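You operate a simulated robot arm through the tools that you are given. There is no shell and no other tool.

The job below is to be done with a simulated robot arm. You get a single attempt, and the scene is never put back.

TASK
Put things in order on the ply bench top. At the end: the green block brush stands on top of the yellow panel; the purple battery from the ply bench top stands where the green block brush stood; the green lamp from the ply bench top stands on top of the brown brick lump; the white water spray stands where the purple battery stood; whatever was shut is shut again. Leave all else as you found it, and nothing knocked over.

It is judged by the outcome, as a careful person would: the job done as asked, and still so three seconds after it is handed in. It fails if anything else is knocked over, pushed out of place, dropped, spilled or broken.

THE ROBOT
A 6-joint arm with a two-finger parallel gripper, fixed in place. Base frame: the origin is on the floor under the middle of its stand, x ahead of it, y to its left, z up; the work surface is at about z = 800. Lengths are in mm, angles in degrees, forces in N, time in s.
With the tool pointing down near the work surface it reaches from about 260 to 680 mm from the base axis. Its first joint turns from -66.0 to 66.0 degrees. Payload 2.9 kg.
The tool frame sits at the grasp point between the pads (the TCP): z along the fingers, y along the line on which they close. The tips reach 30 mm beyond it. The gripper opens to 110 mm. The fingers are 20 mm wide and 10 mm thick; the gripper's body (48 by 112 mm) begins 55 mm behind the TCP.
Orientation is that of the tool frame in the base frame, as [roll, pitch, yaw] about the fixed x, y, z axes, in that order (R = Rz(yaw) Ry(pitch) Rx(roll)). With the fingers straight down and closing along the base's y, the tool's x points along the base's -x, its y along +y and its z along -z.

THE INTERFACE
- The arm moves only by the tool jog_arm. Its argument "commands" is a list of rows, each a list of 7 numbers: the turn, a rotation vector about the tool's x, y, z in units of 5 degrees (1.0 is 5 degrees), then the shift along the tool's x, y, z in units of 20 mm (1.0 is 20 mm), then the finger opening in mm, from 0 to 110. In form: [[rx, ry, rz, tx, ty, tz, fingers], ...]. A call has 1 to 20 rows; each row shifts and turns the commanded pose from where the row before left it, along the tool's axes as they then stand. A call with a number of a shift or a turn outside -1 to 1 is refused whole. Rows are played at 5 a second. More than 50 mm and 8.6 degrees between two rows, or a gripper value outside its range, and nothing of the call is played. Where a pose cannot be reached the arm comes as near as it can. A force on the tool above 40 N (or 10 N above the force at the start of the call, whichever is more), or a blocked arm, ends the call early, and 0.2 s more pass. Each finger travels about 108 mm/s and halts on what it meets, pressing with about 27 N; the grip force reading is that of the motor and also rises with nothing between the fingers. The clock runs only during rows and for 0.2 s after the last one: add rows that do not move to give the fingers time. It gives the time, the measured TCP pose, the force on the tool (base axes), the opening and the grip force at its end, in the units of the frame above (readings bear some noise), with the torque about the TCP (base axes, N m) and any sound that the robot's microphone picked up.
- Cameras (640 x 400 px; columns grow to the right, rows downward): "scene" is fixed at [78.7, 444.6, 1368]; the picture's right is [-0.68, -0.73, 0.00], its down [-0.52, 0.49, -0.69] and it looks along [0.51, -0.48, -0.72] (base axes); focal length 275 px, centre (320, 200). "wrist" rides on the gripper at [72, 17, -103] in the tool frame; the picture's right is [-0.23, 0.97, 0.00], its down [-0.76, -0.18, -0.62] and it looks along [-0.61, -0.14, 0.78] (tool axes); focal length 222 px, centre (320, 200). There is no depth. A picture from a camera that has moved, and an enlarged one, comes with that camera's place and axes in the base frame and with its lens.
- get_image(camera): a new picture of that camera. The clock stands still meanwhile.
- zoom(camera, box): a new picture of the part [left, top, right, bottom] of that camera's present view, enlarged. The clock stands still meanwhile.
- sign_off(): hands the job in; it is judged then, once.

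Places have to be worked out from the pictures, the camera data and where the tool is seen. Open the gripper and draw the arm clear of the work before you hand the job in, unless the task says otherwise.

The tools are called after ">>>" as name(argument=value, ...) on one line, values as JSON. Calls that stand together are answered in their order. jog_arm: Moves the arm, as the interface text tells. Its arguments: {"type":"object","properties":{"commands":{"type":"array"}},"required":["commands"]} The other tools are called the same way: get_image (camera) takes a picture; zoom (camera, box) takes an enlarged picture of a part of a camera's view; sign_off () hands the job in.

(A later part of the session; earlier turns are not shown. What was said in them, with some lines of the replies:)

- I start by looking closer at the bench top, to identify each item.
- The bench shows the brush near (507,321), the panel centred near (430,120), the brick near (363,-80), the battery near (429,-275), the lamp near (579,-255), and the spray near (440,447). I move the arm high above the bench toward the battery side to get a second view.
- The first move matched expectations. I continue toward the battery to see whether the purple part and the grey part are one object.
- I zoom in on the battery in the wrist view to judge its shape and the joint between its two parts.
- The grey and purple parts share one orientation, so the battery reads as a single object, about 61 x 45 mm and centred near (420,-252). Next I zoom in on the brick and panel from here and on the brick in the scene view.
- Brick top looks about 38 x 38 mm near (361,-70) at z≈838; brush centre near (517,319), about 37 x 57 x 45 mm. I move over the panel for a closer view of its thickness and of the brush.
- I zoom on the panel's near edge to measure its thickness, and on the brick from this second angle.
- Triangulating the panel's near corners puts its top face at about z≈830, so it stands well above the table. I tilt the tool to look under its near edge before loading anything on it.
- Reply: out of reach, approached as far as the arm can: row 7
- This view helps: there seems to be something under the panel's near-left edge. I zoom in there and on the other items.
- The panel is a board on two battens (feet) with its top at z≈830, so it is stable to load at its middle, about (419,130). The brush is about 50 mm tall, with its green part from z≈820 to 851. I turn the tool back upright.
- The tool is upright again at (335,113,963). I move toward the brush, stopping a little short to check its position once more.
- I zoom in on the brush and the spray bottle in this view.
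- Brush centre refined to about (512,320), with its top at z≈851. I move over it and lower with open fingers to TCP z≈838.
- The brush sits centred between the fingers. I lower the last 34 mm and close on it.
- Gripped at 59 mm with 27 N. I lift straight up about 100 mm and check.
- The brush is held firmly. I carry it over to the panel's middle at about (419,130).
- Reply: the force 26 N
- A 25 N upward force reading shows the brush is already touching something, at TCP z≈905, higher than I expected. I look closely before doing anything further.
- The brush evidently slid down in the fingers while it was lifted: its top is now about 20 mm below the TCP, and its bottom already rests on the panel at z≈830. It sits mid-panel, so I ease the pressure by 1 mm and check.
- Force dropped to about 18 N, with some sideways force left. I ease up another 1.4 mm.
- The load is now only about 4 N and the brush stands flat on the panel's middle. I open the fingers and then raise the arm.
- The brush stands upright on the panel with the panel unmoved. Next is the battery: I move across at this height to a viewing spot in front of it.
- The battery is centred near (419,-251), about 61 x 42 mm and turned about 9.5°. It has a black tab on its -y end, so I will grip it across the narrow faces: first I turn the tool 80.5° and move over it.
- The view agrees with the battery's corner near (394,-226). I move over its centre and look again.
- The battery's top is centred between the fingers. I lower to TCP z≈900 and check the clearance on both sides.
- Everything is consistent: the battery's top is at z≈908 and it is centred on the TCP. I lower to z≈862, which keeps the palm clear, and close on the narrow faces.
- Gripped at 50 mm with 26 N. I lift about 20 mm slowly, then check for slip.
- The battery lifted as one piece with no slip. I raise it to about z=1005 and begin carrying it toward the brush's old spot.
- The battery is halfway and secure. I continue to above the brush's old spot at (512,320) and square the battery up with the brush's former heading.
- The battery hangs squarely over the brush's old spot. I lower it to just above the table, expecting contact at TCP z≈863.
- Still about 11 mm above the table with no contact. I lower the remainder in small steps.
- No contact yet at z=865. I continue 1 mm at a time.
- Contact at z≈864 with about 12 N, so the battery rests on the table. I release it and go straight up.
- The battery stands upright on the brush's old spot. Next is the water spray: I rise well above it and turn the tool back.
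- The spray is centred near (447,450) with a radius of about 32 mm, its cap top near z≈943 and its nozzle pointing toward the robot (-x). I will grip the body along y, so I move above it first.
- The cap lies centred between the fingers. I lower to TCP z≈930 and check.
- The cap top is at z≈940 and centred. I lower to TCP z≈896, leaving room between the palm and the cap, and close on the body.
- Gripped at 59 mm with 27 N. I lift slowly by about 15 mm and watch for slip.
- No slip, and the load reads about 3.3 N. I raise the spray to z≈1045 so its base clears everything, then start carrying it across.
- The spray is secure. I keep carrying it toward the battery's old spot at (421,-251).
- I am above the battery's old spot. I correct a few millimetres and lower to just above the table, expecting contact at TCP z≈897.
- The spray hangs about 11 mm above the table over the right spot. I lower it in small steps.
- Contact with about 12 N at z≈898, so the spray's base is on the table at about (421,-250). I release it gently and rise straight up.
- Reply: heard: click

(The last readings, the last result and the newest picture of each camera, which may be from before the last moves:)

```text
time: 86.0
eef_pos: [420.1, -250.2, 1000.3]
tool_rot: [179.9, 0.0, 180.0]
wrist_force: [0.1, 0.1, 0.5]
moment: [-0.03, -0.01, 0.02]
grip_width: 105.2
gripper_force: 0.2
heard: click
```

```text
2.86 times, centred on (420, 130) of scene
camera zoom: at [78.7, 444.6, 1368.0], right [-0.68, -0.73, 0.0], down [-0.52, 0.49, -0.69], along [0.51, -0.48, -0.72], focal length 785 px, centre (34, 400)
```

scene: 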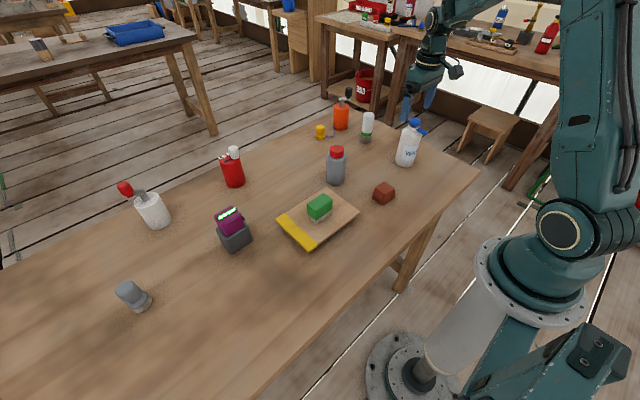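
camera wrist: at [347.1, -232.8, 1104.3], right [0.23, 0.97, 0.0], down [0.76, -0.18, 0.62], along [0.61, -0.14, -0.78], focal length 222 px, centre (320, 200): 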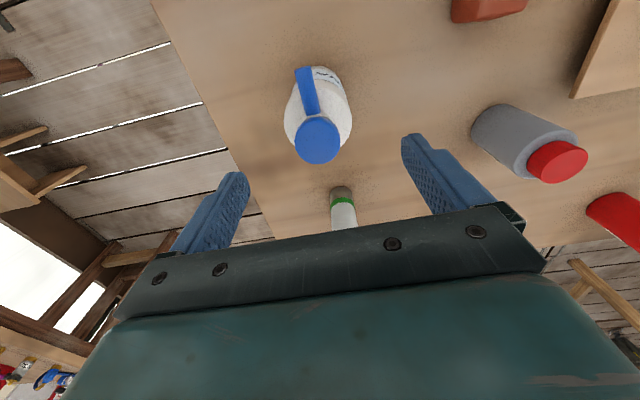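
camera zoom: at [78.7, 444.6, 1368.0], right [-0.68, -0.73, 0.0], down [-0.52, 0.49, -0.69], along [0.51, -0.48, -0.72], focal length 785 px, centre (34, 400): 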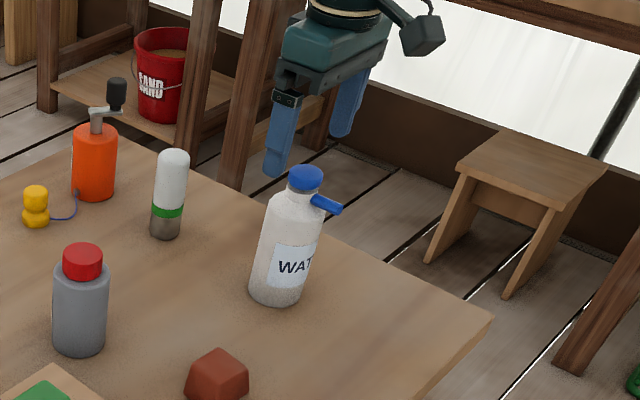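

A click was heard during the release. I check the spray and the other items closely for any change.

>>> zoom(camera="scene", box=[376, 100, 456, 180])

>>> zoom(camera="scene", box=[190, 170, 366, 260])

>>> zoom(camera="scene", box=[90, 140, 270, 320])

>>> zoom(camera="scene", box=[300, 80, 428, 190])

```text
5.00 times, centred on (416, 140) of scene
camera zoom: at [78.7, 444.6, 1368.0], right [-0.68, -0.73, 0.0], down [-0.52, 0.49, -0.69], along [0.51, -0.48, -0.72], focal length 1374 px, centre (-160, 500)
```

zoom: 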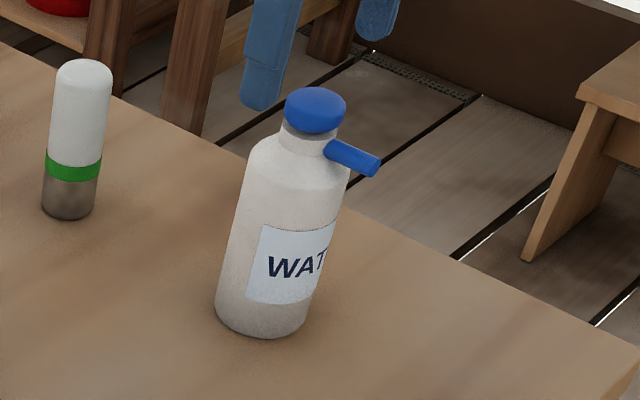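

```text
3.64 times, centred on (278, 215) of scene
camera zoom: at [78.7, 444.6, 1368.0], right [-0.68, -0.73, 0.0], down [-0.52, 0.49, -0.69], along [0.51, -0.48, -0.72], focal length 999 px, centre (473, 146)
```

zoom: 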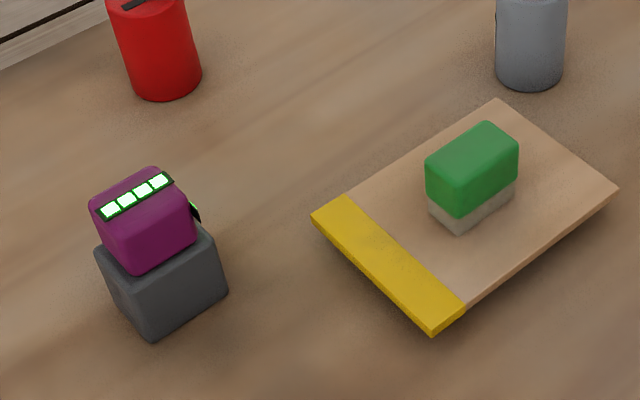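

```text
2.22 times, centred on (180, 230) of scene
camera zoom: at [78.7, 444.6, 1368.0], right [-0.68, -0.73, 0.0], down [-0.52, 0.49, -0.69], along [0.51, -0.48, -0.72], focal length 610 px, centre (631, 133)
```

zoom: 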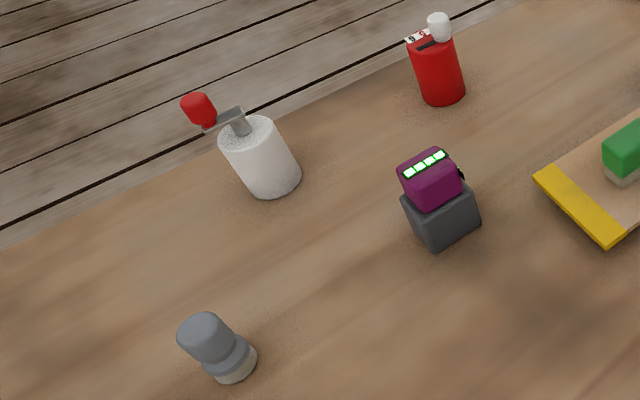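

```text
3.64 times, centred on (364, 135) of scene
camera zoom: at [78.7, 444.6, 1368.0], right [-0.68, -0.73, 0.0], down [-0.52, 0.49, -0.69], along [0.51, -0.48, -0.72], focal length 999 px, centre (160, 436)
```

zoom: 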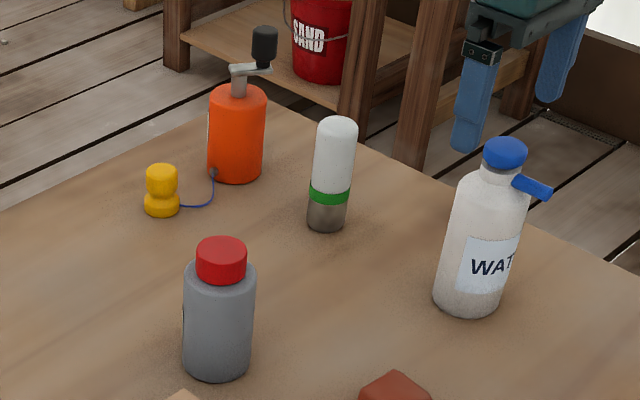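

All items look unchanged: the spray stands upright with its cap and nozzle in place, and the click was probably its base settling. Next I move forward, high over the bench, to view the lamp.

>>> jog_arm(commands=[[0, 0, 0, -0.5, 0, -0.5, 110], [0, 0, 0, -0.9, 0, 0, 110], [0, 0, 0, -0.9, 0, 0, 110], [0, 0, 0, -0.9, 0, 0, 110], [0, 0, 0, -0.8, 0, 0, 110], [0, 0, 0, 0, 0, 0, 110]])

>>> get_image(camera="wrist")

>>> zoom(camera="wrist", box=[270, 70, 398, 220])

```text
time: 87.4
eef_pos: [501.3, -249.2, 1010.7]
tool_rot: [-179.9, 0.0, 180.0]
wrist_force: [0.0, -0.7, 0.3]
moment: [0.0, -0.01, 0.0]
grip_width: 110.3
gripper_force: 0.0
```

```text
taken
camera wrist: at [428.5, -233.4, 1114.1], right [0.23, 0.97, 0.0], down [0.76, -0.18, 0.62], along [0.61, -0.14, -0.78], focal length 222 px, centre (320, 200)
```

wrist: 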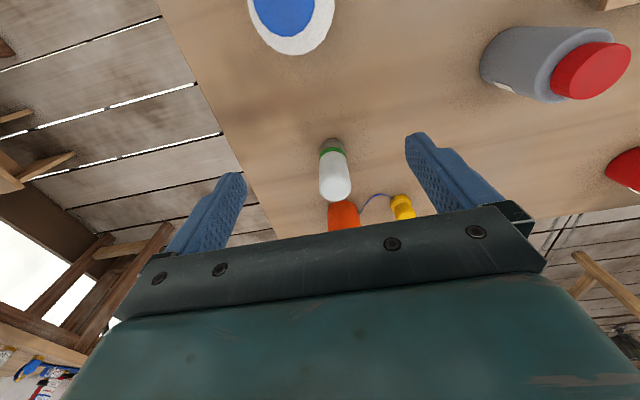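

```text
2.67 times, centred on (334, 145) of wrist
camera zoom: at [428.5, -233.4, 1114.1], right [0.23, 0.97, 0.0], down [0.76, -0.18, 0.62], along [0.61, -0.14, -0.78], focal length 592 px, centre (283, 347)
```

zoom: 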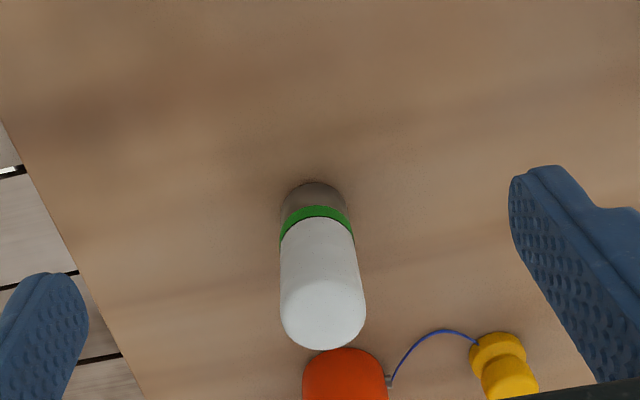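

The lamp is centred near (580,-251), with its top at about z≈906. I move above it and lower partway.

>>> jog_arm(commands=[[0, 0, 0, -0.6, -0.02, 0, 100], [0, 0, 0, -0.9, -0.02, 0, 100], [0, 0, 0, -0.9, -0.02, 0, 100], [0, 0, 0, -0.9, -0.02, 0, 100], [0, 0, 0, -0.66, -0.02, 0, 100], [0, 0, 0, 0, 0, 0.9, 100], [0, 0, 0, 0, 0, 0.95, 100], [0, 0, 0, 0, 0, 0.95, 100], [0, 0, 0, 0, 0, 0, 100]])

>>> get_image(camera="wrist")

>>> get_image(camera="scene")

>>> zoom(camera="scene", box=[310, 60, 470, 180])

```text
time: 89.4
eef_pos: [580.6, -251.5, 954.2]
tool_rot: [180.0, 0.0, 180.0]
wrist_force: [0.7, -0.1, -0.3]
moment: [0.01, 0.01, 0.02]
grip_width: 100.0
gripper_force: 0.0
```

```text
taken
camera wrist: at [507.7, -234.7, 1057.9], right [0.23, 0.97, 0.0], down [0.76, -0.18, 0.62], along [0.61, -0.14, -0.78], focal length 222 px, centre (320, 200)
```

wrist: 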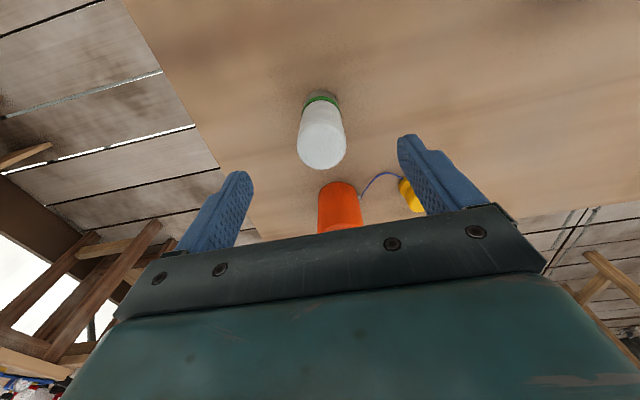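

```text
taken
```

scene: 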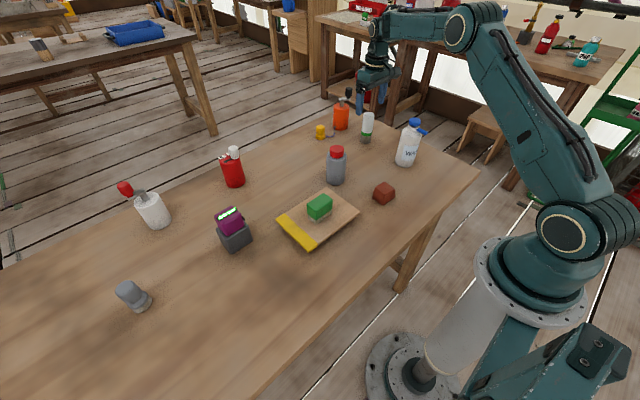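

```text
3.33 times, centred on (390, 120) of scene
camera zoom: at [78.7, 444.6, 1368.0], right [-0.68, -0.73, 0.0], down [-0.52, 0.49, -0.69], along [0.51, -0.48, -0.72], focal length 916 px, centre (87, 467)
```

zoom: 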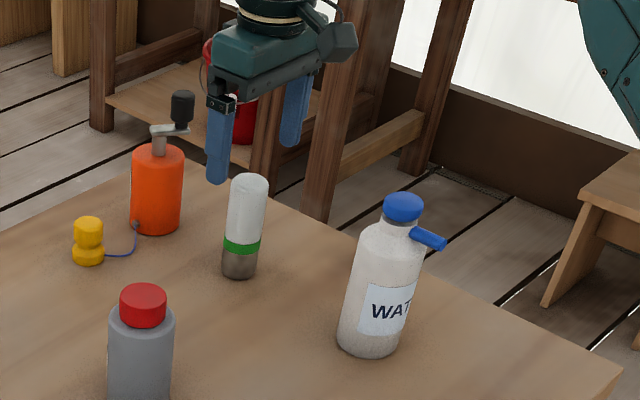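

The lamp's top projects right where I expect it. I lower to TCP z≈862, keeping the palm just above its dome, and close on it.

>>> jog_arm(commands=[[0, 0, 0, 0, 0, 0.9, 100], [0, 0, 0, 0, 0, 0.9, 100], [0, 0, 0, 0, 0, 0.9, 100], [0, 0, 0, 0, 0, 0.9, 100], [0, 0, 0, 0, 0, 0.85, 100], [0, 0, 0, 0, 0, 0, 100], [0, 0, 0, 0, 0, 0, 100]])

>>> get_image(camera="wrist")

>>> zoom(camera="scene", box=[310, 80, 438, 160])

```text
time: 91.0
eef_pos: [580.2, -252.9, 866.3]
tool_rot: [179.9, 0.0, 179.9]
wrist_force: [0.2, -0.1, 0.6]
moment: [-0.02, -0.01, 0.0]
grip_width: 99.8
gripper_force: 0.0
```

```text
taken
camera wrist: at [507.0, -235.3, 969.2], right [0.23, 0.97, 0.0], down [0.76, -0.18, 0.62], along [0.61, -0.14, -0.78], focal length 222 px, centre (320, 200)
```

wrist: 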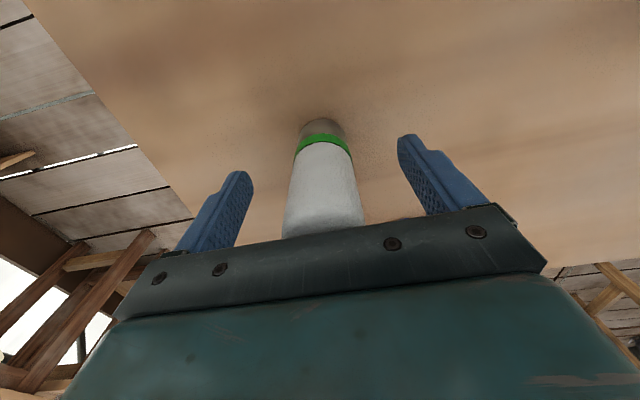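

```text
5.00 times, centred on (374, 120) of scene
camera zoom: at [78.7, 444.6, 1368.0], right [-0.68, -0.73, 0.0], down [-0.52, 0.49, -0.69], along [0.51, -0.48, -0.72], focal length 1374 px, centre (50, 600)
```

zoom: 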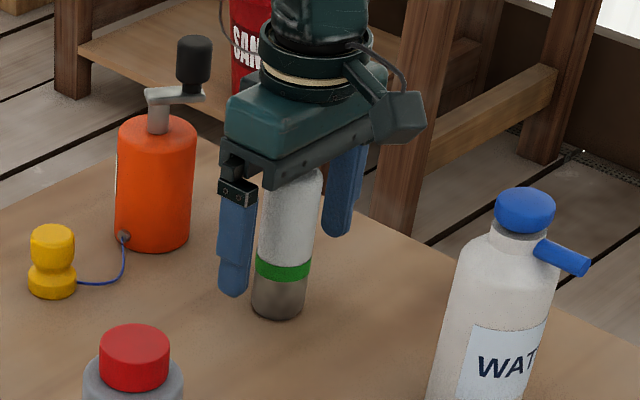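

The lamp stands between the fingers with clearance all round. I close on it here.

>>> jog_arm(commands=[[0, 0, 0, 0, 0, 0, 20], [0, 0, 0, 0, 0, 0, 20], [0, 0, 0, 0, 0, 0, 20], [0, 0, 0, 0, 0, 0, 20], [0, 0, 0, 0, 0, 0, 20]])

>>> get_image(camera="wrist")

```text
time: 92.2
eef_pos: [581.5, -251.5, 866.4]
tool_rot: [-179.9, 0.0, 180.0]
wrist_force: [1.0, 1.0, 1.5]
moment: [0.04, 0.01, -0.02]
grip_width: 36.8
gripper_force: 27.4
```

```text
taken
camera wrist: at [507.0, -235.2, 969.5], right [0.23, 0.97, 0.0], down [0.76, -0.18, 0.62], along [0.61, -0.14, -0.78], focal length 222 px, centre (320, 200)
```

wrist: 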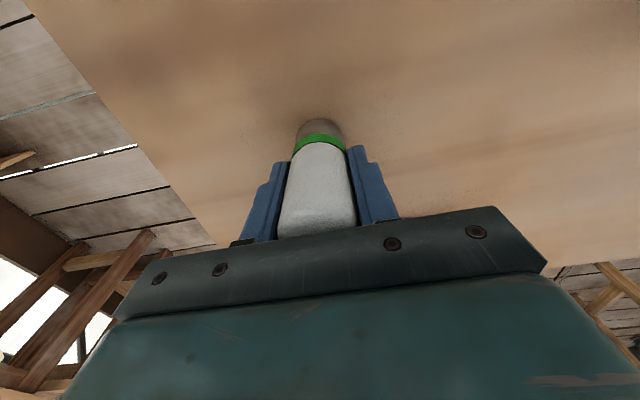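

Gripped at 37 mm with 27 N. I lift slowly about 16 mm and check.

>>> jog_arm(commands=[[0, 0, 0, 0, 0, -0.1, 20], [0, 0, 0, 0, 0, -0.2, 20], [0, 0, 0, 0, 0, -0.2, 20], [0, 0, 0, 0, 0, -0.3, 20], [0, 0, 0, 0, 0, 0, 20]])

>>> get_image(camera="wrist")

>>> zoom(camera="scene", box=[310, 80, 438, 160])

```text
time: 93.4
eef_pos: [579.8, -251.8, 881.6]
tool_rot: [-180.0, 0.0, -180.0]
wrist_force: [-0.1, -0.4, -1.4]
moment: [-0.02, 0.0, 0.02]
grip_width: 36.6
gripper_force: 27.2
```

```text
taken
camera wrist: at [507.1, -235.4, 985.0], right [0.23, 0.97, 0.0], down [0.76, -0.18, 0.62], along [0.61, -0.14, -0.78], focal length 222 px, centre (320, 200)
```

wrist: 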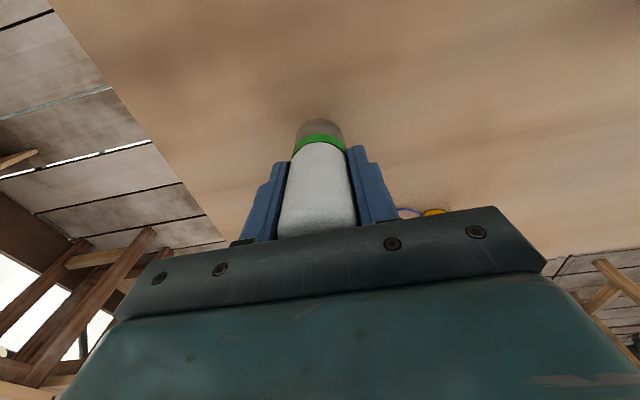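

```text
5.00 times, centred on (374, 120) of scene
camera zoom: at [78.7, 444.6, 1368.0], right [-0.68, -0.73, 0.0], down [-0.52, 0.49, -0.69], along [0.51, -0.48, -0.72], focal length 1374 px, centre (50, 600)
```

zoom: 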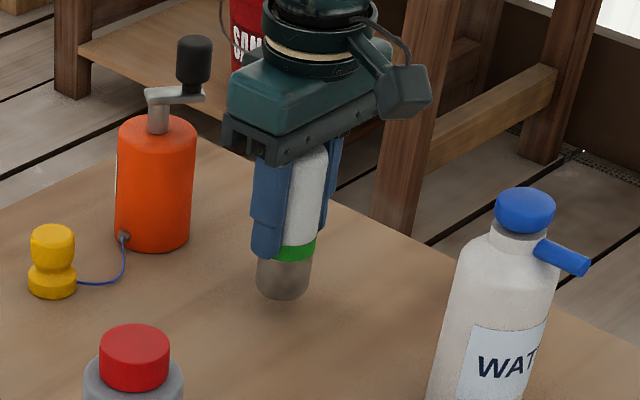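

No slip. I raise the lamp so its base clears the spray (z≈964), then carry it toward the brick, stopping beside it for a last look.

>>> jog_arm(commands=[[0, 0, 0, 0, 0, -0.8, 20], [0, 0, 0, 0, 0, -0.95, 20], [0, 0, 0, 0, 0, -0.95, 20], [0, 0, 0, 0, 0, -0.95, 20], [0, 0, 0, 0, 0, -0.95, 20], [0, 0, 0, 0, 0, -0.95, 20], [0, 0, 0, 0, 0, -0.95, 20], [0, 0, 0, 0, 0, -0.9, 20], [0, 0, 0, 0, 0, 0, 20]])

>>> jog_arm(commands=[[0, 0, 0, 0.5, 0.23, 0, 20], [0, 0, 0, 0.9, 0.415, 0, 20], [0, 0, 0, 0.9, 0.415, 0, 20], [0, 0, 0, 0.9, 0.415, 0, 20], [0, 0, 0, 0.9, 0.415, 0, 20], [0, 0, 0, 0.9, 0.415, 0, 20], [0, 0, 0, 0.9, 0.415, 0, 20], [0, 0, 0, 0.9, 0.415, 0, 20], [0, 0, 0, 0.9, 0.415, 0, 20], [0, 0, 0, 0.9, 0.415, 0, 20], [0, 0, 0, 0.9, 0.415, 0, 20], [0, 0, 0, 0.9, 0.415, 0, 20], [0, 0, 0, 0.6, 0.28, 0, 20], [0, 0, 0, 0, 0, 0, 20]])

>>> get_image(camera="wrist")

>>> get_image(camera="scene")

```text
time: 95.4
eef_pos: [579.8, -250.6, 1030.1]
tool_rot: [-180.0, 0.0, -180.0]
wrist_force: [0.2, -0.6, -1.1]
moment: [0.01, -0.01, 0.04]
grip_width: 36.9
gripper_force: 26.6
```

```text
time: 98.4
eef_pos: [360.3, -150.4, 1032.0]
tool_rot: [180.0, 0.1, 180.0]
wrist_force: [-0.2, -0.2, -1.1]
moment: [-0.04, 0.0, 0.0]
grip_width: 36.7
gripper_force: 27.0
```

```text
taken
camera wrist: at [287.2, -133.5, 1133.4], right [0.23, 0.97, 0.0], down [0.76, -0.18, 0.62], along [0.61, -0.14, -0.78], focal length 222 px, centre (320, 200)
```

wrist: 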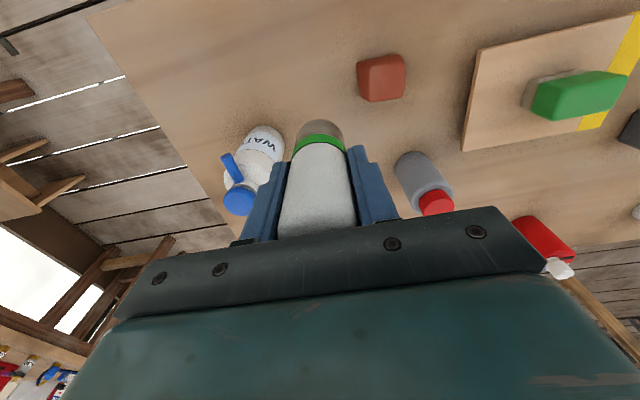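

```text
taken
```

scene: 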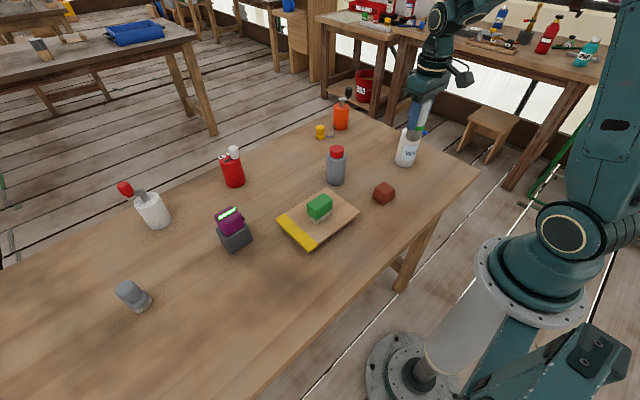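

I zoom in on the brick from here to pin down its top face.

>>> zoom(camera="wrist", box=[340, 40, 420, 110])

>>> zoom(camera="scene", box=[352, 170, 416, 210])

```text
5.71 times, centred on (380, 75) of wrist
camera zoom: at [287.2, -133.5, 1133.4], right [0.23, 0.97, 0.0], down [0.76, -0.18, 0.62], along [0.61, -0.14, -0.78], focal length 1269 px, centre (-23, 914)
```

zoom: 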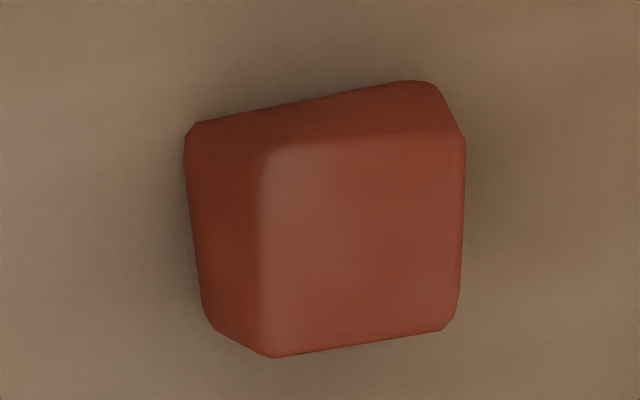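

```text
10.00 times, centred on (384, 190) of scene
camera zoom: at [78.7, 444.6, 1368.0], right [-0.68, -0.73, 0.0], down [-0.52, 0.49, -0.69], along [0.51, -0.48, -0.72], focal length 2747 px, centre (-320, 300)
```

zoom: 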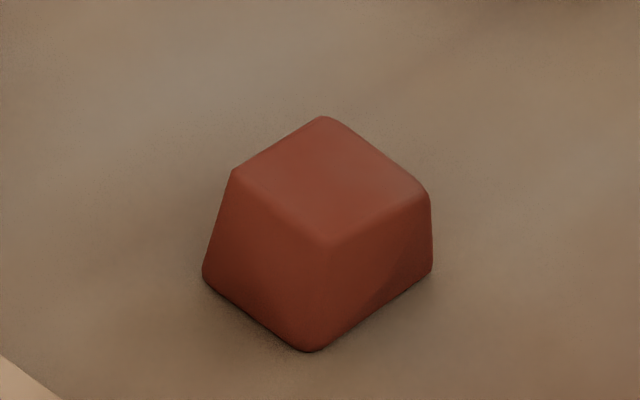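

The brick's top is a level patch of about 38 x 39 mm centred near (361.5,-68.4) at z≈839. I move the lamp over it and lower to roughly 10 mm above.

>>> jog_arm(commands=[[0, 0, 0, -0.012, 0.6, 0, 20], [0, 0, 0, -0.012, 0.9, 0, 20], [0, 0, 0, -0.012, 0.9, 0, 20], [0, 0, 0, -0.012, 0.9, 0, 20], [0, 0, 0, -0.012, 0.8, 0, 20], [0, 0, 0, 0, 0, 0, 20], [0, 0, 0, 0, 0, 0.9, 20], [0, 0, 0, 0, 0, 0.95, 20], [0, 0, 0, 0, 0, 0.95, 20], [0, 0, 0, 0, 0, 0.95, 20], [0, 0, 0, 0, 0, 0.95, 20], [0, 0, 0, 0, 0, 0.9, 20], [0, 0, 0, 0, 0, 0, 20], [0, 0, 0, 0, 0, 0, 20]])

>>> get_image(camera="wrist")

>>> zoom(camera="wrist", box=[270, 80, 366, 160])

>>> zoom(camera="scene", box=[340, 140, 436, 220])

```text
time: 101.4
eef_pos: [362.3, -68.6, 918.8]
tool_rot: [179.9, 0.0, -180.0]
wrist_force: [-0.3, -0.3, -0.4]
moment: [-0.04, 0.0, 0.01]
grip_width: 36.8
gripper_force: 27.1
```

```text
taken
camera wrist: at [288.0, -51.6, 1020.8], right [0.23, 0.97, 0.0], down [0.76, -0.18, 0.62], along [0.61, -0.14, -0.78], focal length 222 px, centre (320, 200)
```

wrist: 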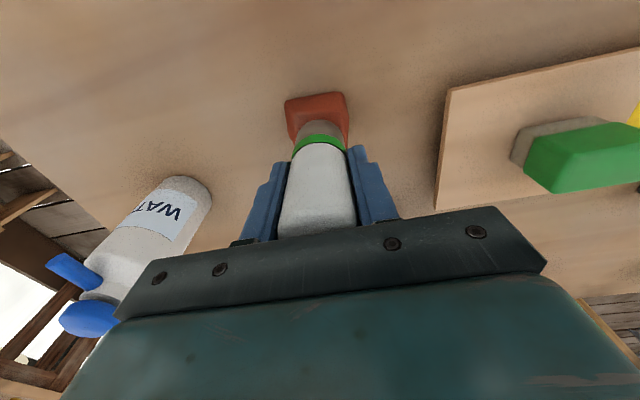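

```text
5.00 times, centred on (318, 120) of wrist
camera zoom: at [288.0, -51.6, 1020.8], right [0.23, 0.97, 0.0], down [0.76, -0.18, 0.62], along [0.61, -0.14, -0.78], focal length 1111 px, centre (330, 600)
```

zoom: 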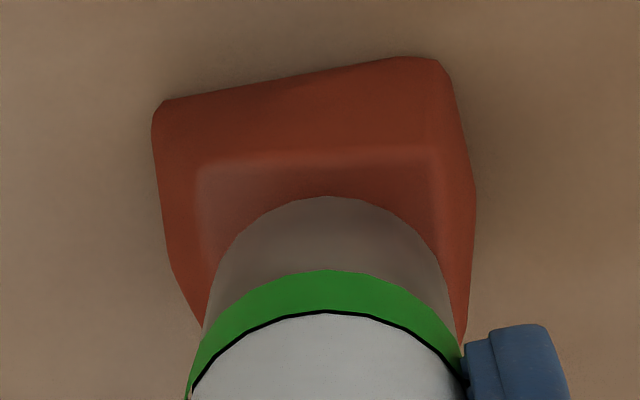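

```text
5.00 times, centred on (388, 180) of scene
camera zoom: at [78.7, 444.6, 1368.0], right [-0.68, -0.73, 0.0], down [-0.52, 0.49, -0.69], along [0.51, -0.48, -0.72], focal length 1374 px, centre (-20, 300)
```

zoom: 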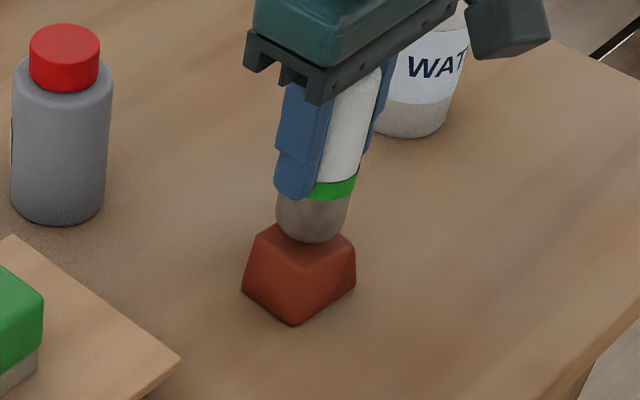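

The lamp's base lines up with the brick's top face to within about 1–2 mm. I lower it slowly toward contact.

>>> jog_arm(commands=[[0, 0, 0, 0, 0, 0.2, 20], [0, 0, 0, 0, 0, 0.2, 20], [0, 0, 0, 0, 0, 0.1, 20], [0, 0, 0, 0, 0, 0, 20], [0, 0, 0, 0, 0, 0, 20]])

```text
time: 102.6
eef_pos: [361.6, -68.7, 908.3]
tool_rot: [-179.9, 0.0, 180.0]
wrist_force: [-0.2, -0.3, 1.5]
moment: [0.03, -0.01, 0.01]
grip_width: 36.8
gripper_force: 27.0
```

The force changed slightly to +1.5 N, so contact may be starting at z≈908. I go down 1 mm more and read again.

>>> jog_arm(commands=[[0, 0, 0, 0, 0, 0.04, 20], [0, 0, 0, 0, 0, 0, 20], [0, 0, 0, 0, 0, 0, 20]])

>>> zoom(camera="scene", box=[352, 150, 432, 210])

>>> zoom(camera="wrist", box=[270, 80, 366, 160])

```text
time: 103.4
eef_pos: [361.0, -68.2, 908.1]
tool_rot: [-180.0, 0.2, -180.0]
wrist_force: [-2.5, 0.6, 19.5]
moment: [0.28, -0.13, -0.01]
grip_width: 37.1
gripper_force: 26.6
```

```text
6.67 times, centred on (392, 180) of scene
camera zoom: at [78.4, 444.7, 1368.0], right [-0.68, -0.73, 0.0], down [-0.52, 0.49, -0.69], along [0.51, -0.48, -0.72], focal length 1832 px, centre (-160, 333)
```

zoom: 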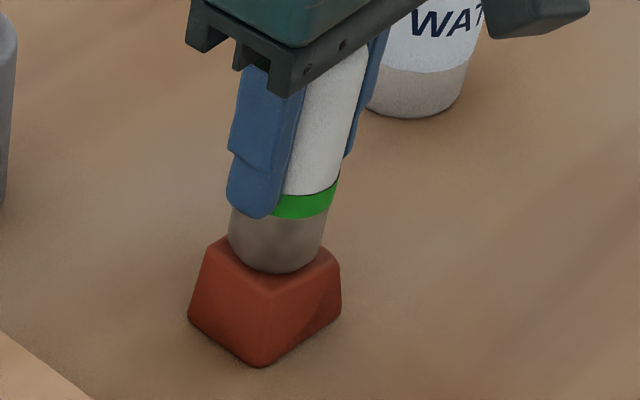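

```text
5.00 times, centred on (318, 120) of wrist
camera zoom: at [288.4, -51.7, 1010.4], right [0.23, 0.97, 0.0], down [0.76, -0.18, 0.62], along [0.61, -0.14, -0.78], focal length 1111 px, centre (330, 600)
```

zoom: 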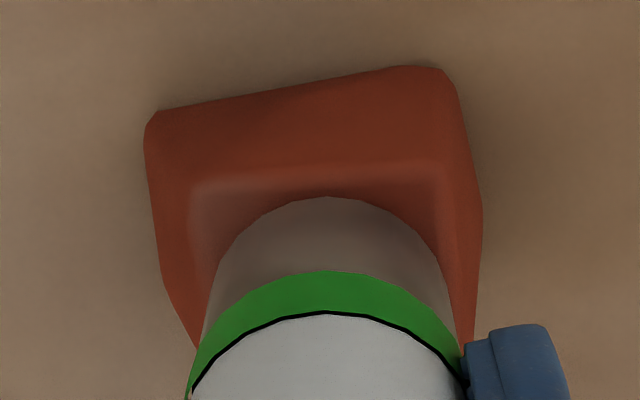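

The lamp rests on the brick's top, pressing 19 N. I back off 0.7 mm to take the pressure off before letting go.

>>> jog_arm(commands=[[0, 0, 0, 0, 0, -0.035, 20], [0, 0, 0, 0, 0, 0, 20], [0, 0, 0, 0, 0, 0, 20]])

```text
time: 104.2
eef_pos: [359.4, -68.4, 908.1]
tool_rot: [-179.9, 0.1, -180.0]
wrist_force: [2.8, -1.7, 7.0]
moment: [0.02, -0.29, -0.02]
grip_width: 36.9
gripper_force: 27.3
```

The contact force is down to 7 N. I ease another 0.3 mm and open the fingers in small steps.

>>> jog_arm(commands=[[0, 0, 0, 0, 0, -0.015, 20], [0, 0, 0, 0, 0, 0, 20], [0, 0, 0, 0, 0, 0, 39], [0, 0, 0, 0, 0, 0, 42], [0, 0, 0, 0, 0, 0, 48], [0, 0, 0, 0, 0, 0, 60], [0, 0, 0, 0, 0, 0, 80], [0, 0, 0, 0, 0, 0, 80]])

>>> get_image(camera="wrist")

>>> zoom(camera="scene", box=[340, 140, 436, 220])

```text
time: 106.0
eef_pos: [361.5, -67.4, 909.0]
tool_rot: [-180.0, 0.0, -180.0]
wrist_force: [0.1, -0.1, 0.0]
moment: [0.0, 0.01, 0.0]
grip_width: 79.9
gripper_force: 0.0
```

```text
taken
camera wrist: at [288.0, -51.6, 1011.0], right [0.23, 0.97, 0.0], down [0.76, -0.18, 0.62], along [0.61, -0.14, -0.78], focal length 222 px, centre (320, 200)
```

wrist: 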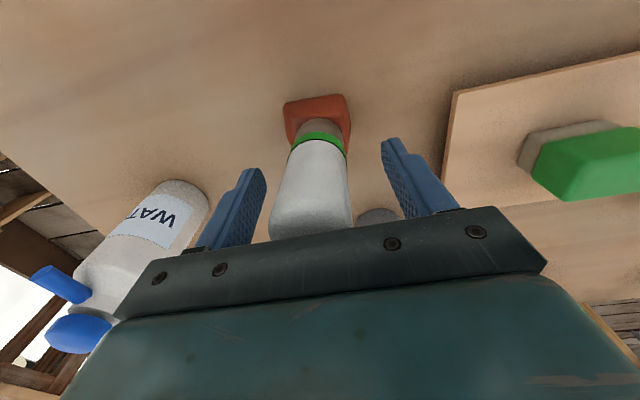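

```text
5.00 times, centred on (388, 180) of scene
camera zoom: at [78.7, 444.6, 1368.0], right [-0.68, -0.73, 0.0], down [-0.52, 0.49, -0.69], along [0.51, -0.48, -0.72], focal length 1374 px, centre (-20, 300)
```

zoom: 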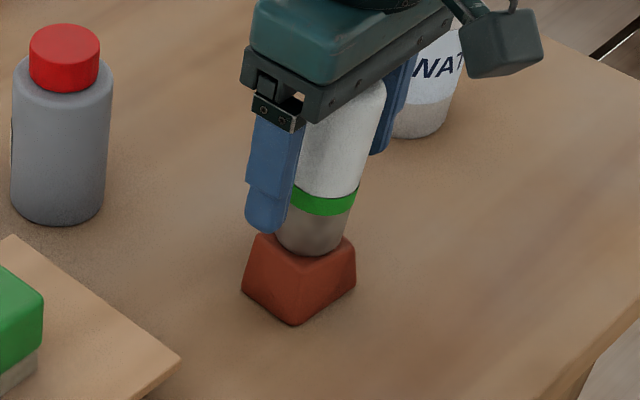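

The lamp is free and standing. It looks leaned by a couple of degrees, so I zoom in to judge how it sits on the brick.

>>> zoom(camera="wrist", box=[260, 80, 372, 160])

>>> zoom(camera="scene", box=[364, 150, 428, 210])

>>> zoom(camera="wrist", box=[220, 80, 420, 240])

```text
5.00 times, centred on (316, 120) of wrist
camera zoom: at [288.0, -51.6, 1011.0], right [0.23, 0.97, 0.0], down [0.76, -0.18, 0.62], along [0.61, -0.14, -0.78], focal length 1111 px, centre (340, 600)
```

zoom: 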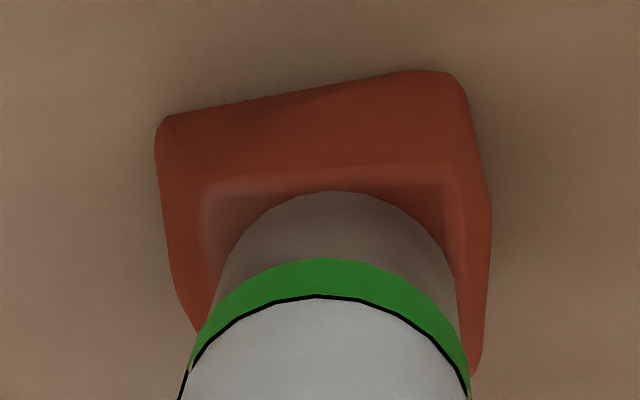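

```text
6.67 times, centred on (396, 180) of scene
camera zoom: at [78.7, 444.6, 1368.0], right [-0.68, -0.73, 0.0], down [-0.52, 0.49, -0.69], along [0.51, -0.48, -0.72], focal length 1832 px, centre (-187, 333)
```

zoom: 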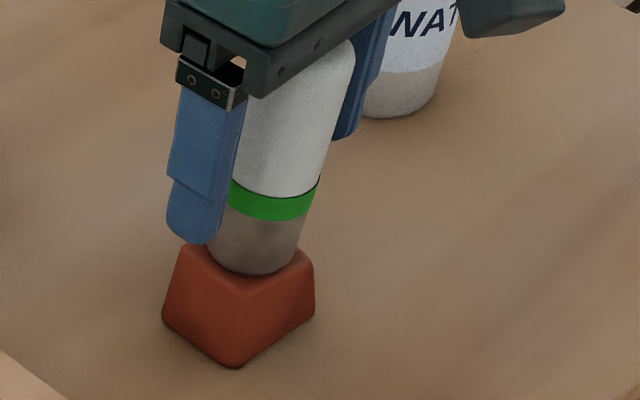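

```text
2.50 times, centred on (320, 160) of wrist
camera zoom: at [288.0, -51.6, 1011.0], right [0.23, 0.97, 0.0], down [0.76, -0.18, 0.62], along [0.61, -0.14, -0.78], focal length 555 px, centre (320, 300)
```

zoom: 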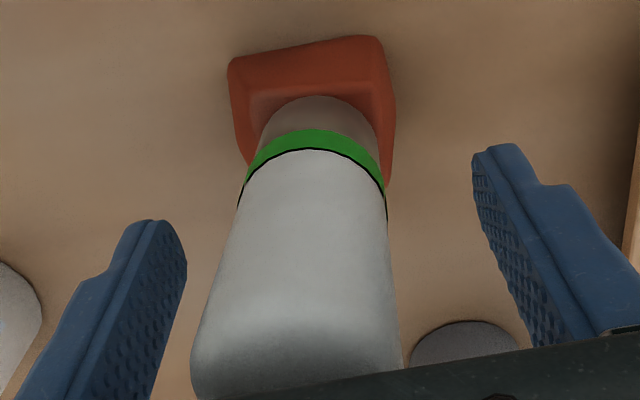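

The lamp stands flush on the brick's top, which slopes slightly, so it leans about 2–3°, well within its base. I hold still for a second to confirm it is not moving.

>>> jog_arm(commands=[[0, 0, 0, 0, 0, 0, 90], [0, 0, 0, 0, 0, 0, 100], [0, 0, 0, 0, 0, 0, 100], [0, 0, 0, 0, 0, 0, 100], [0, 0, 0, 0, 0, 0, 100], [0, 0, 0, 0, 0, 0, 100]])

>>> zoom(camera="wrist", box=[220, 80, 420, 240])

>>> zoom(camera="scene", box=[364, 150, 428, 210])

```text
time: 107.4
eef_pos: [361.3, -68.8, 908.5]
tool_rot: [-180.0, 0.0, 180.0]
wrist_force: [-0.2, -0.4, -0.8]
moment: [0.01, 0.01, 0.02]
grip_width: 100.2
gripper_force: 0.0
```

```text
2.50 times, centred on (320, 160) of wrist
camera zoom: at [288.0, -51.6, 1011.0], right [0.23, 0.97, 0.0], down [0.76, -0.18, 0.62], along [0.61, -0.14, -0.78], focal length 555 px, centre (320, 300)
```

zoom: 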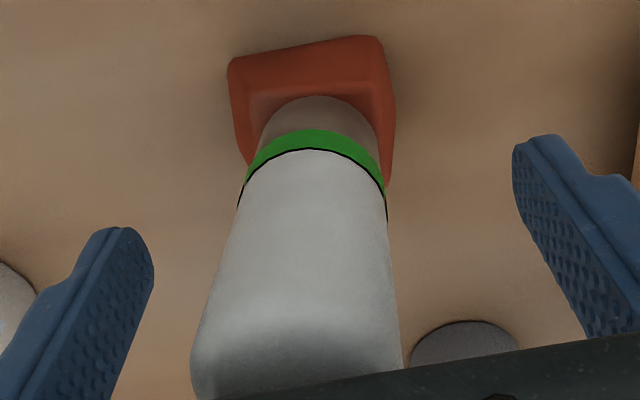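

```text
6.67 times, centred on (396, 180) of scene
camera zoom: at [78.7, 444.6, 1368.0], right [-0.68, -0.73, 0.0], down [-0.52, 0.49, -0.69], along [0.51, -0.48, -0.72], focal length 1832 px, centre (-187, 333)
```

zoom: 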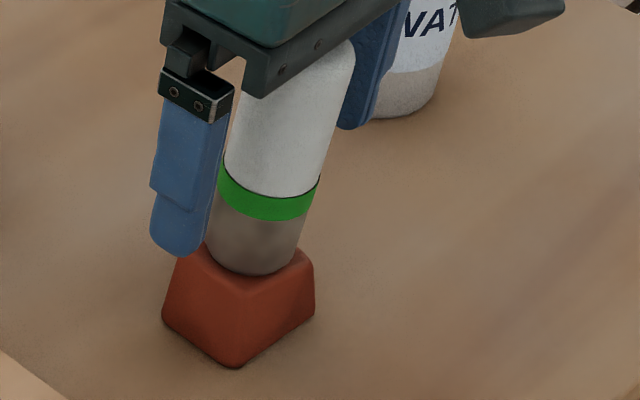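

Nothing moved over that second, so the lamp is stable. I raise the arm straight up and then away.

>>> jog_arm(commands=[[0, 0, 0, 0, 0, -0.4, 105], [0, 0, 0, 0, 0, -0.8, 105], [0, 0, 0, 0, 0, -0.95, 105], [0, 0, 0, 0, 0, -0.95, 105], [0, 0, 0, 0, 0, -0.95, 105], [0, 0, 0, 0, 0, -0.95, 105], [0, 0, 0, 0, 0, -0.95, 105], [0, 0, 0, 0, 0, -0.95, 105], [0, 0, 0, 0, 0, -0.95, 105], [0, 0, 0, 0, 0, 0, 105]])

>>> get_image(camera="scene")

>>> get_image(camera="wrist")

>>> zoom(camera="scene", box=[340, 100, 452, 220])

```text
time: 109.6
eef_pos: [362.1, -69.1, 1066.0]
tool_rot: [179.9, -0.1, -180.0]
wrist_force: [0.0, 0.4, 0.6]
moment: [0.0, -0.02, 0.01]
grip_width: 105.1
gripper_force: 0.0
```

```text
taken
```

scene: 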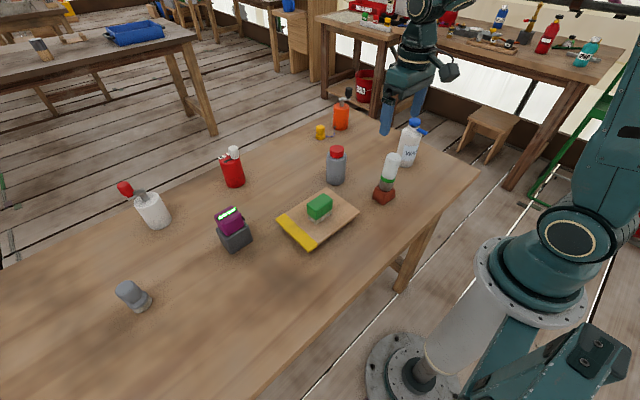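

```text
taken
camera wrist: at [288.1, -51.7, 1168.5], right [0.23, 0.97, 0.0], down [0.76, -0.18, 0.62], along [0.61, -0.14, -0.78], focal length 222 px, centre (320, 200)
```

wrist: 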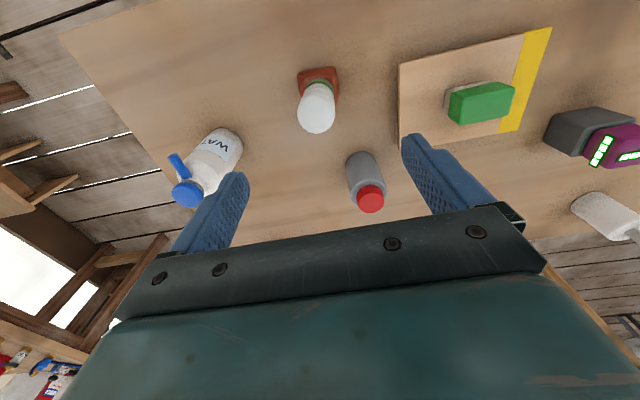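

```text
3.33 times, centred on (396, 160) of scene
camera zoom: at [78.7, 444.6, 1368.0], right [-0.68, -0.73, 0.0], down [-0.52, 0.49, -0.69], along [0.51, -0.48, -0.72], focal length 916 px, centre (67, 333)
```

zoom: 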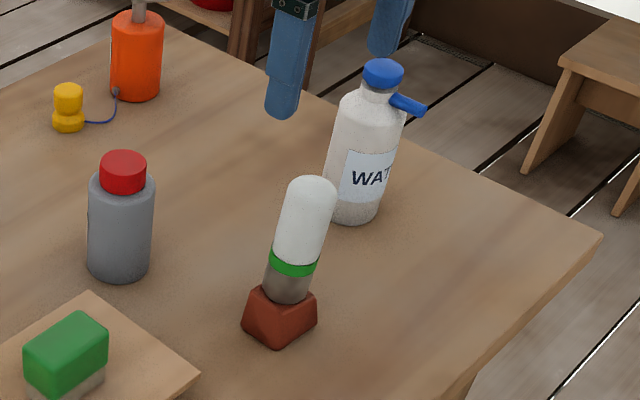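

All four pieces are in place and the rest looks untouched. I raise the arm further, clear of the work, with the gripper open, let a couple of seconds pass, and check once more.

>>> jog_arm(commands=[[0, 0, 0, 0.2, 0, -0.8, 110], [0, 0, 0, 0.2, 0, -0.8, 110], [0, 0, 0, 0.2, 0, -0.8, 110], [0, 0, 0, 0.2, 0, -0.8, 110], [0, 0, 0, 0, 0, 0, 110], [0, 0, 0, 0, 0, 0, 110], [0, 0, 0, 0, 0, 0, 110], [0, 0, 0, 0, 0, 0, 110], [0, 0, 0, 0, 0, 0, 110], [0, 0, 0, 0, 0, 0, 110], [0, 0, 0, 0, 0, 0, 110], [0, 0, 0, 0, 0, 0, 110], [0, 0, 0, 0, 0, 0, 110], [0, 0, 0, 0, 0, 0, 110], [0, 0, 0, 0, 0, 0, 110], [0, 0, 0, 0, 0, 0, 110], [0, 0, 0, 0, 0, 0, 110], [0, 0, 0, 0, 0, 0, 110]])

>>> get_image(camera="scene")

>>> zoom(camera="scene", box=[364, 150, 428, 210])

>>> get_image(camera="wrist")

```text
time: 113.4
eef_pos: [345.4, -69.6, 1129.1]
tool_rot: [-180.0, 0.1, 180.0]
wrist_force: [-0.7, 0.6, -0.6]
moment: [-0.01, 0.03, -0.02]
grip_width: 110.2
gripper_force: 0.0
```

```text
taken
```

scene: 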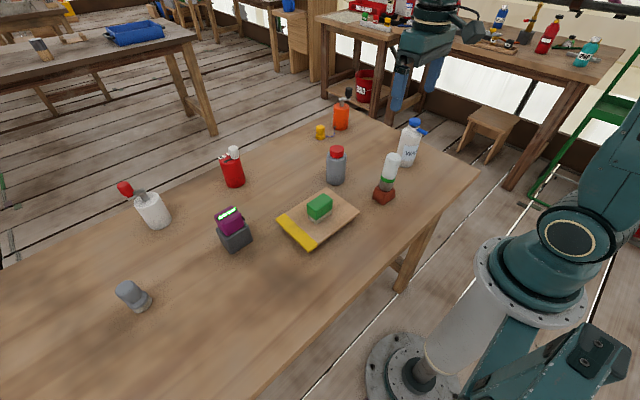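

```text
6.67 times, centred on (396, 180) of scene
camera zoom: at [78.7, 444.6, 1368.0], right [-0.68, -0.73, 0.0], down [-0.52, 0.49, -0.69], along [0.51, -0.48, -0.72], focal length 1832 px, centre (-187, 333)
```

zoom: 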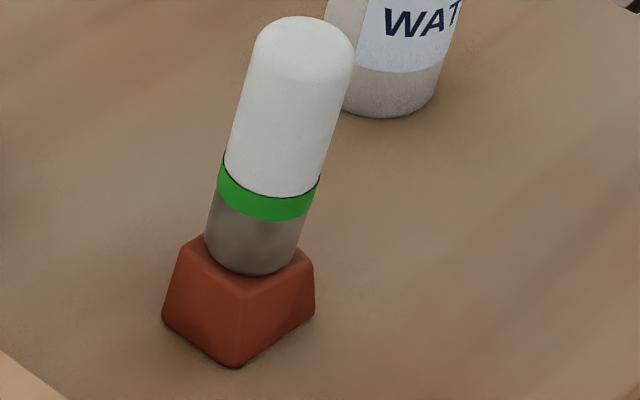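

```text
taken
camera wrist: at [272.0, -52.2, 1232.4], right [0.23, 0.97, 0.0], down [0.76, -0.18, 0.62], along [0.61, -0.14, -0.78], focal length 222 px, centre (320, 200)
```

wrist: 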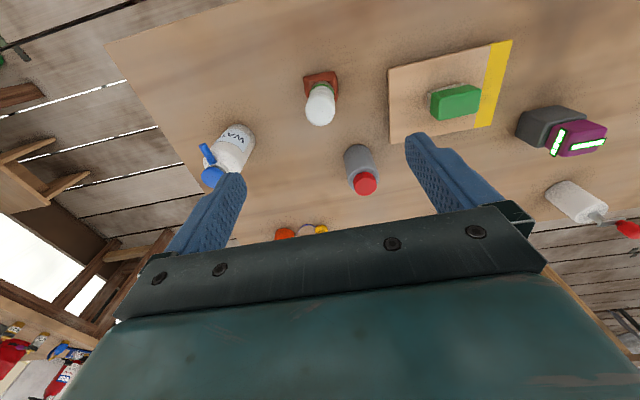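

Every piece has stayed put for several seconds: brush on the panel, battery on the brush's old spot, spray on the battery's old spot, and lamp on the brick. The gripper is open and the arm is clear, so I hand the job in.

>>> sign_off()

```text
The job is handed in.
```

The job is handed in, and all four pieces are where you asked. I saw no sign that anything else was moved or knocked over. I don't have the judge's result.

- **Green block brush:** it stands upright in the middle of the yellow panel. It slid about 35 mm down in the fingers as it was lifted but stayed held. It was set down flat and the panel did not move.
- **Purple battery:** it stands where the brush stood, about (512, 320), turned about 10° to match the brush's heading.
- **White water spray:** it stands where the battery stood, about (421, -250). A click was heard as it was released. I checked every item afterwards and saw no change, so it was probably the base settling.
- **Green lamp:** it stands on top of the brown brick lump. It leans about 2–3°, most likely because the brick's top slopes slightly. It did not move in the roughly seven seconds between its release and hand-in.

I opened nothing, so there was nothing to shut again. The gripper is open and the arm is raised clear of the bench.
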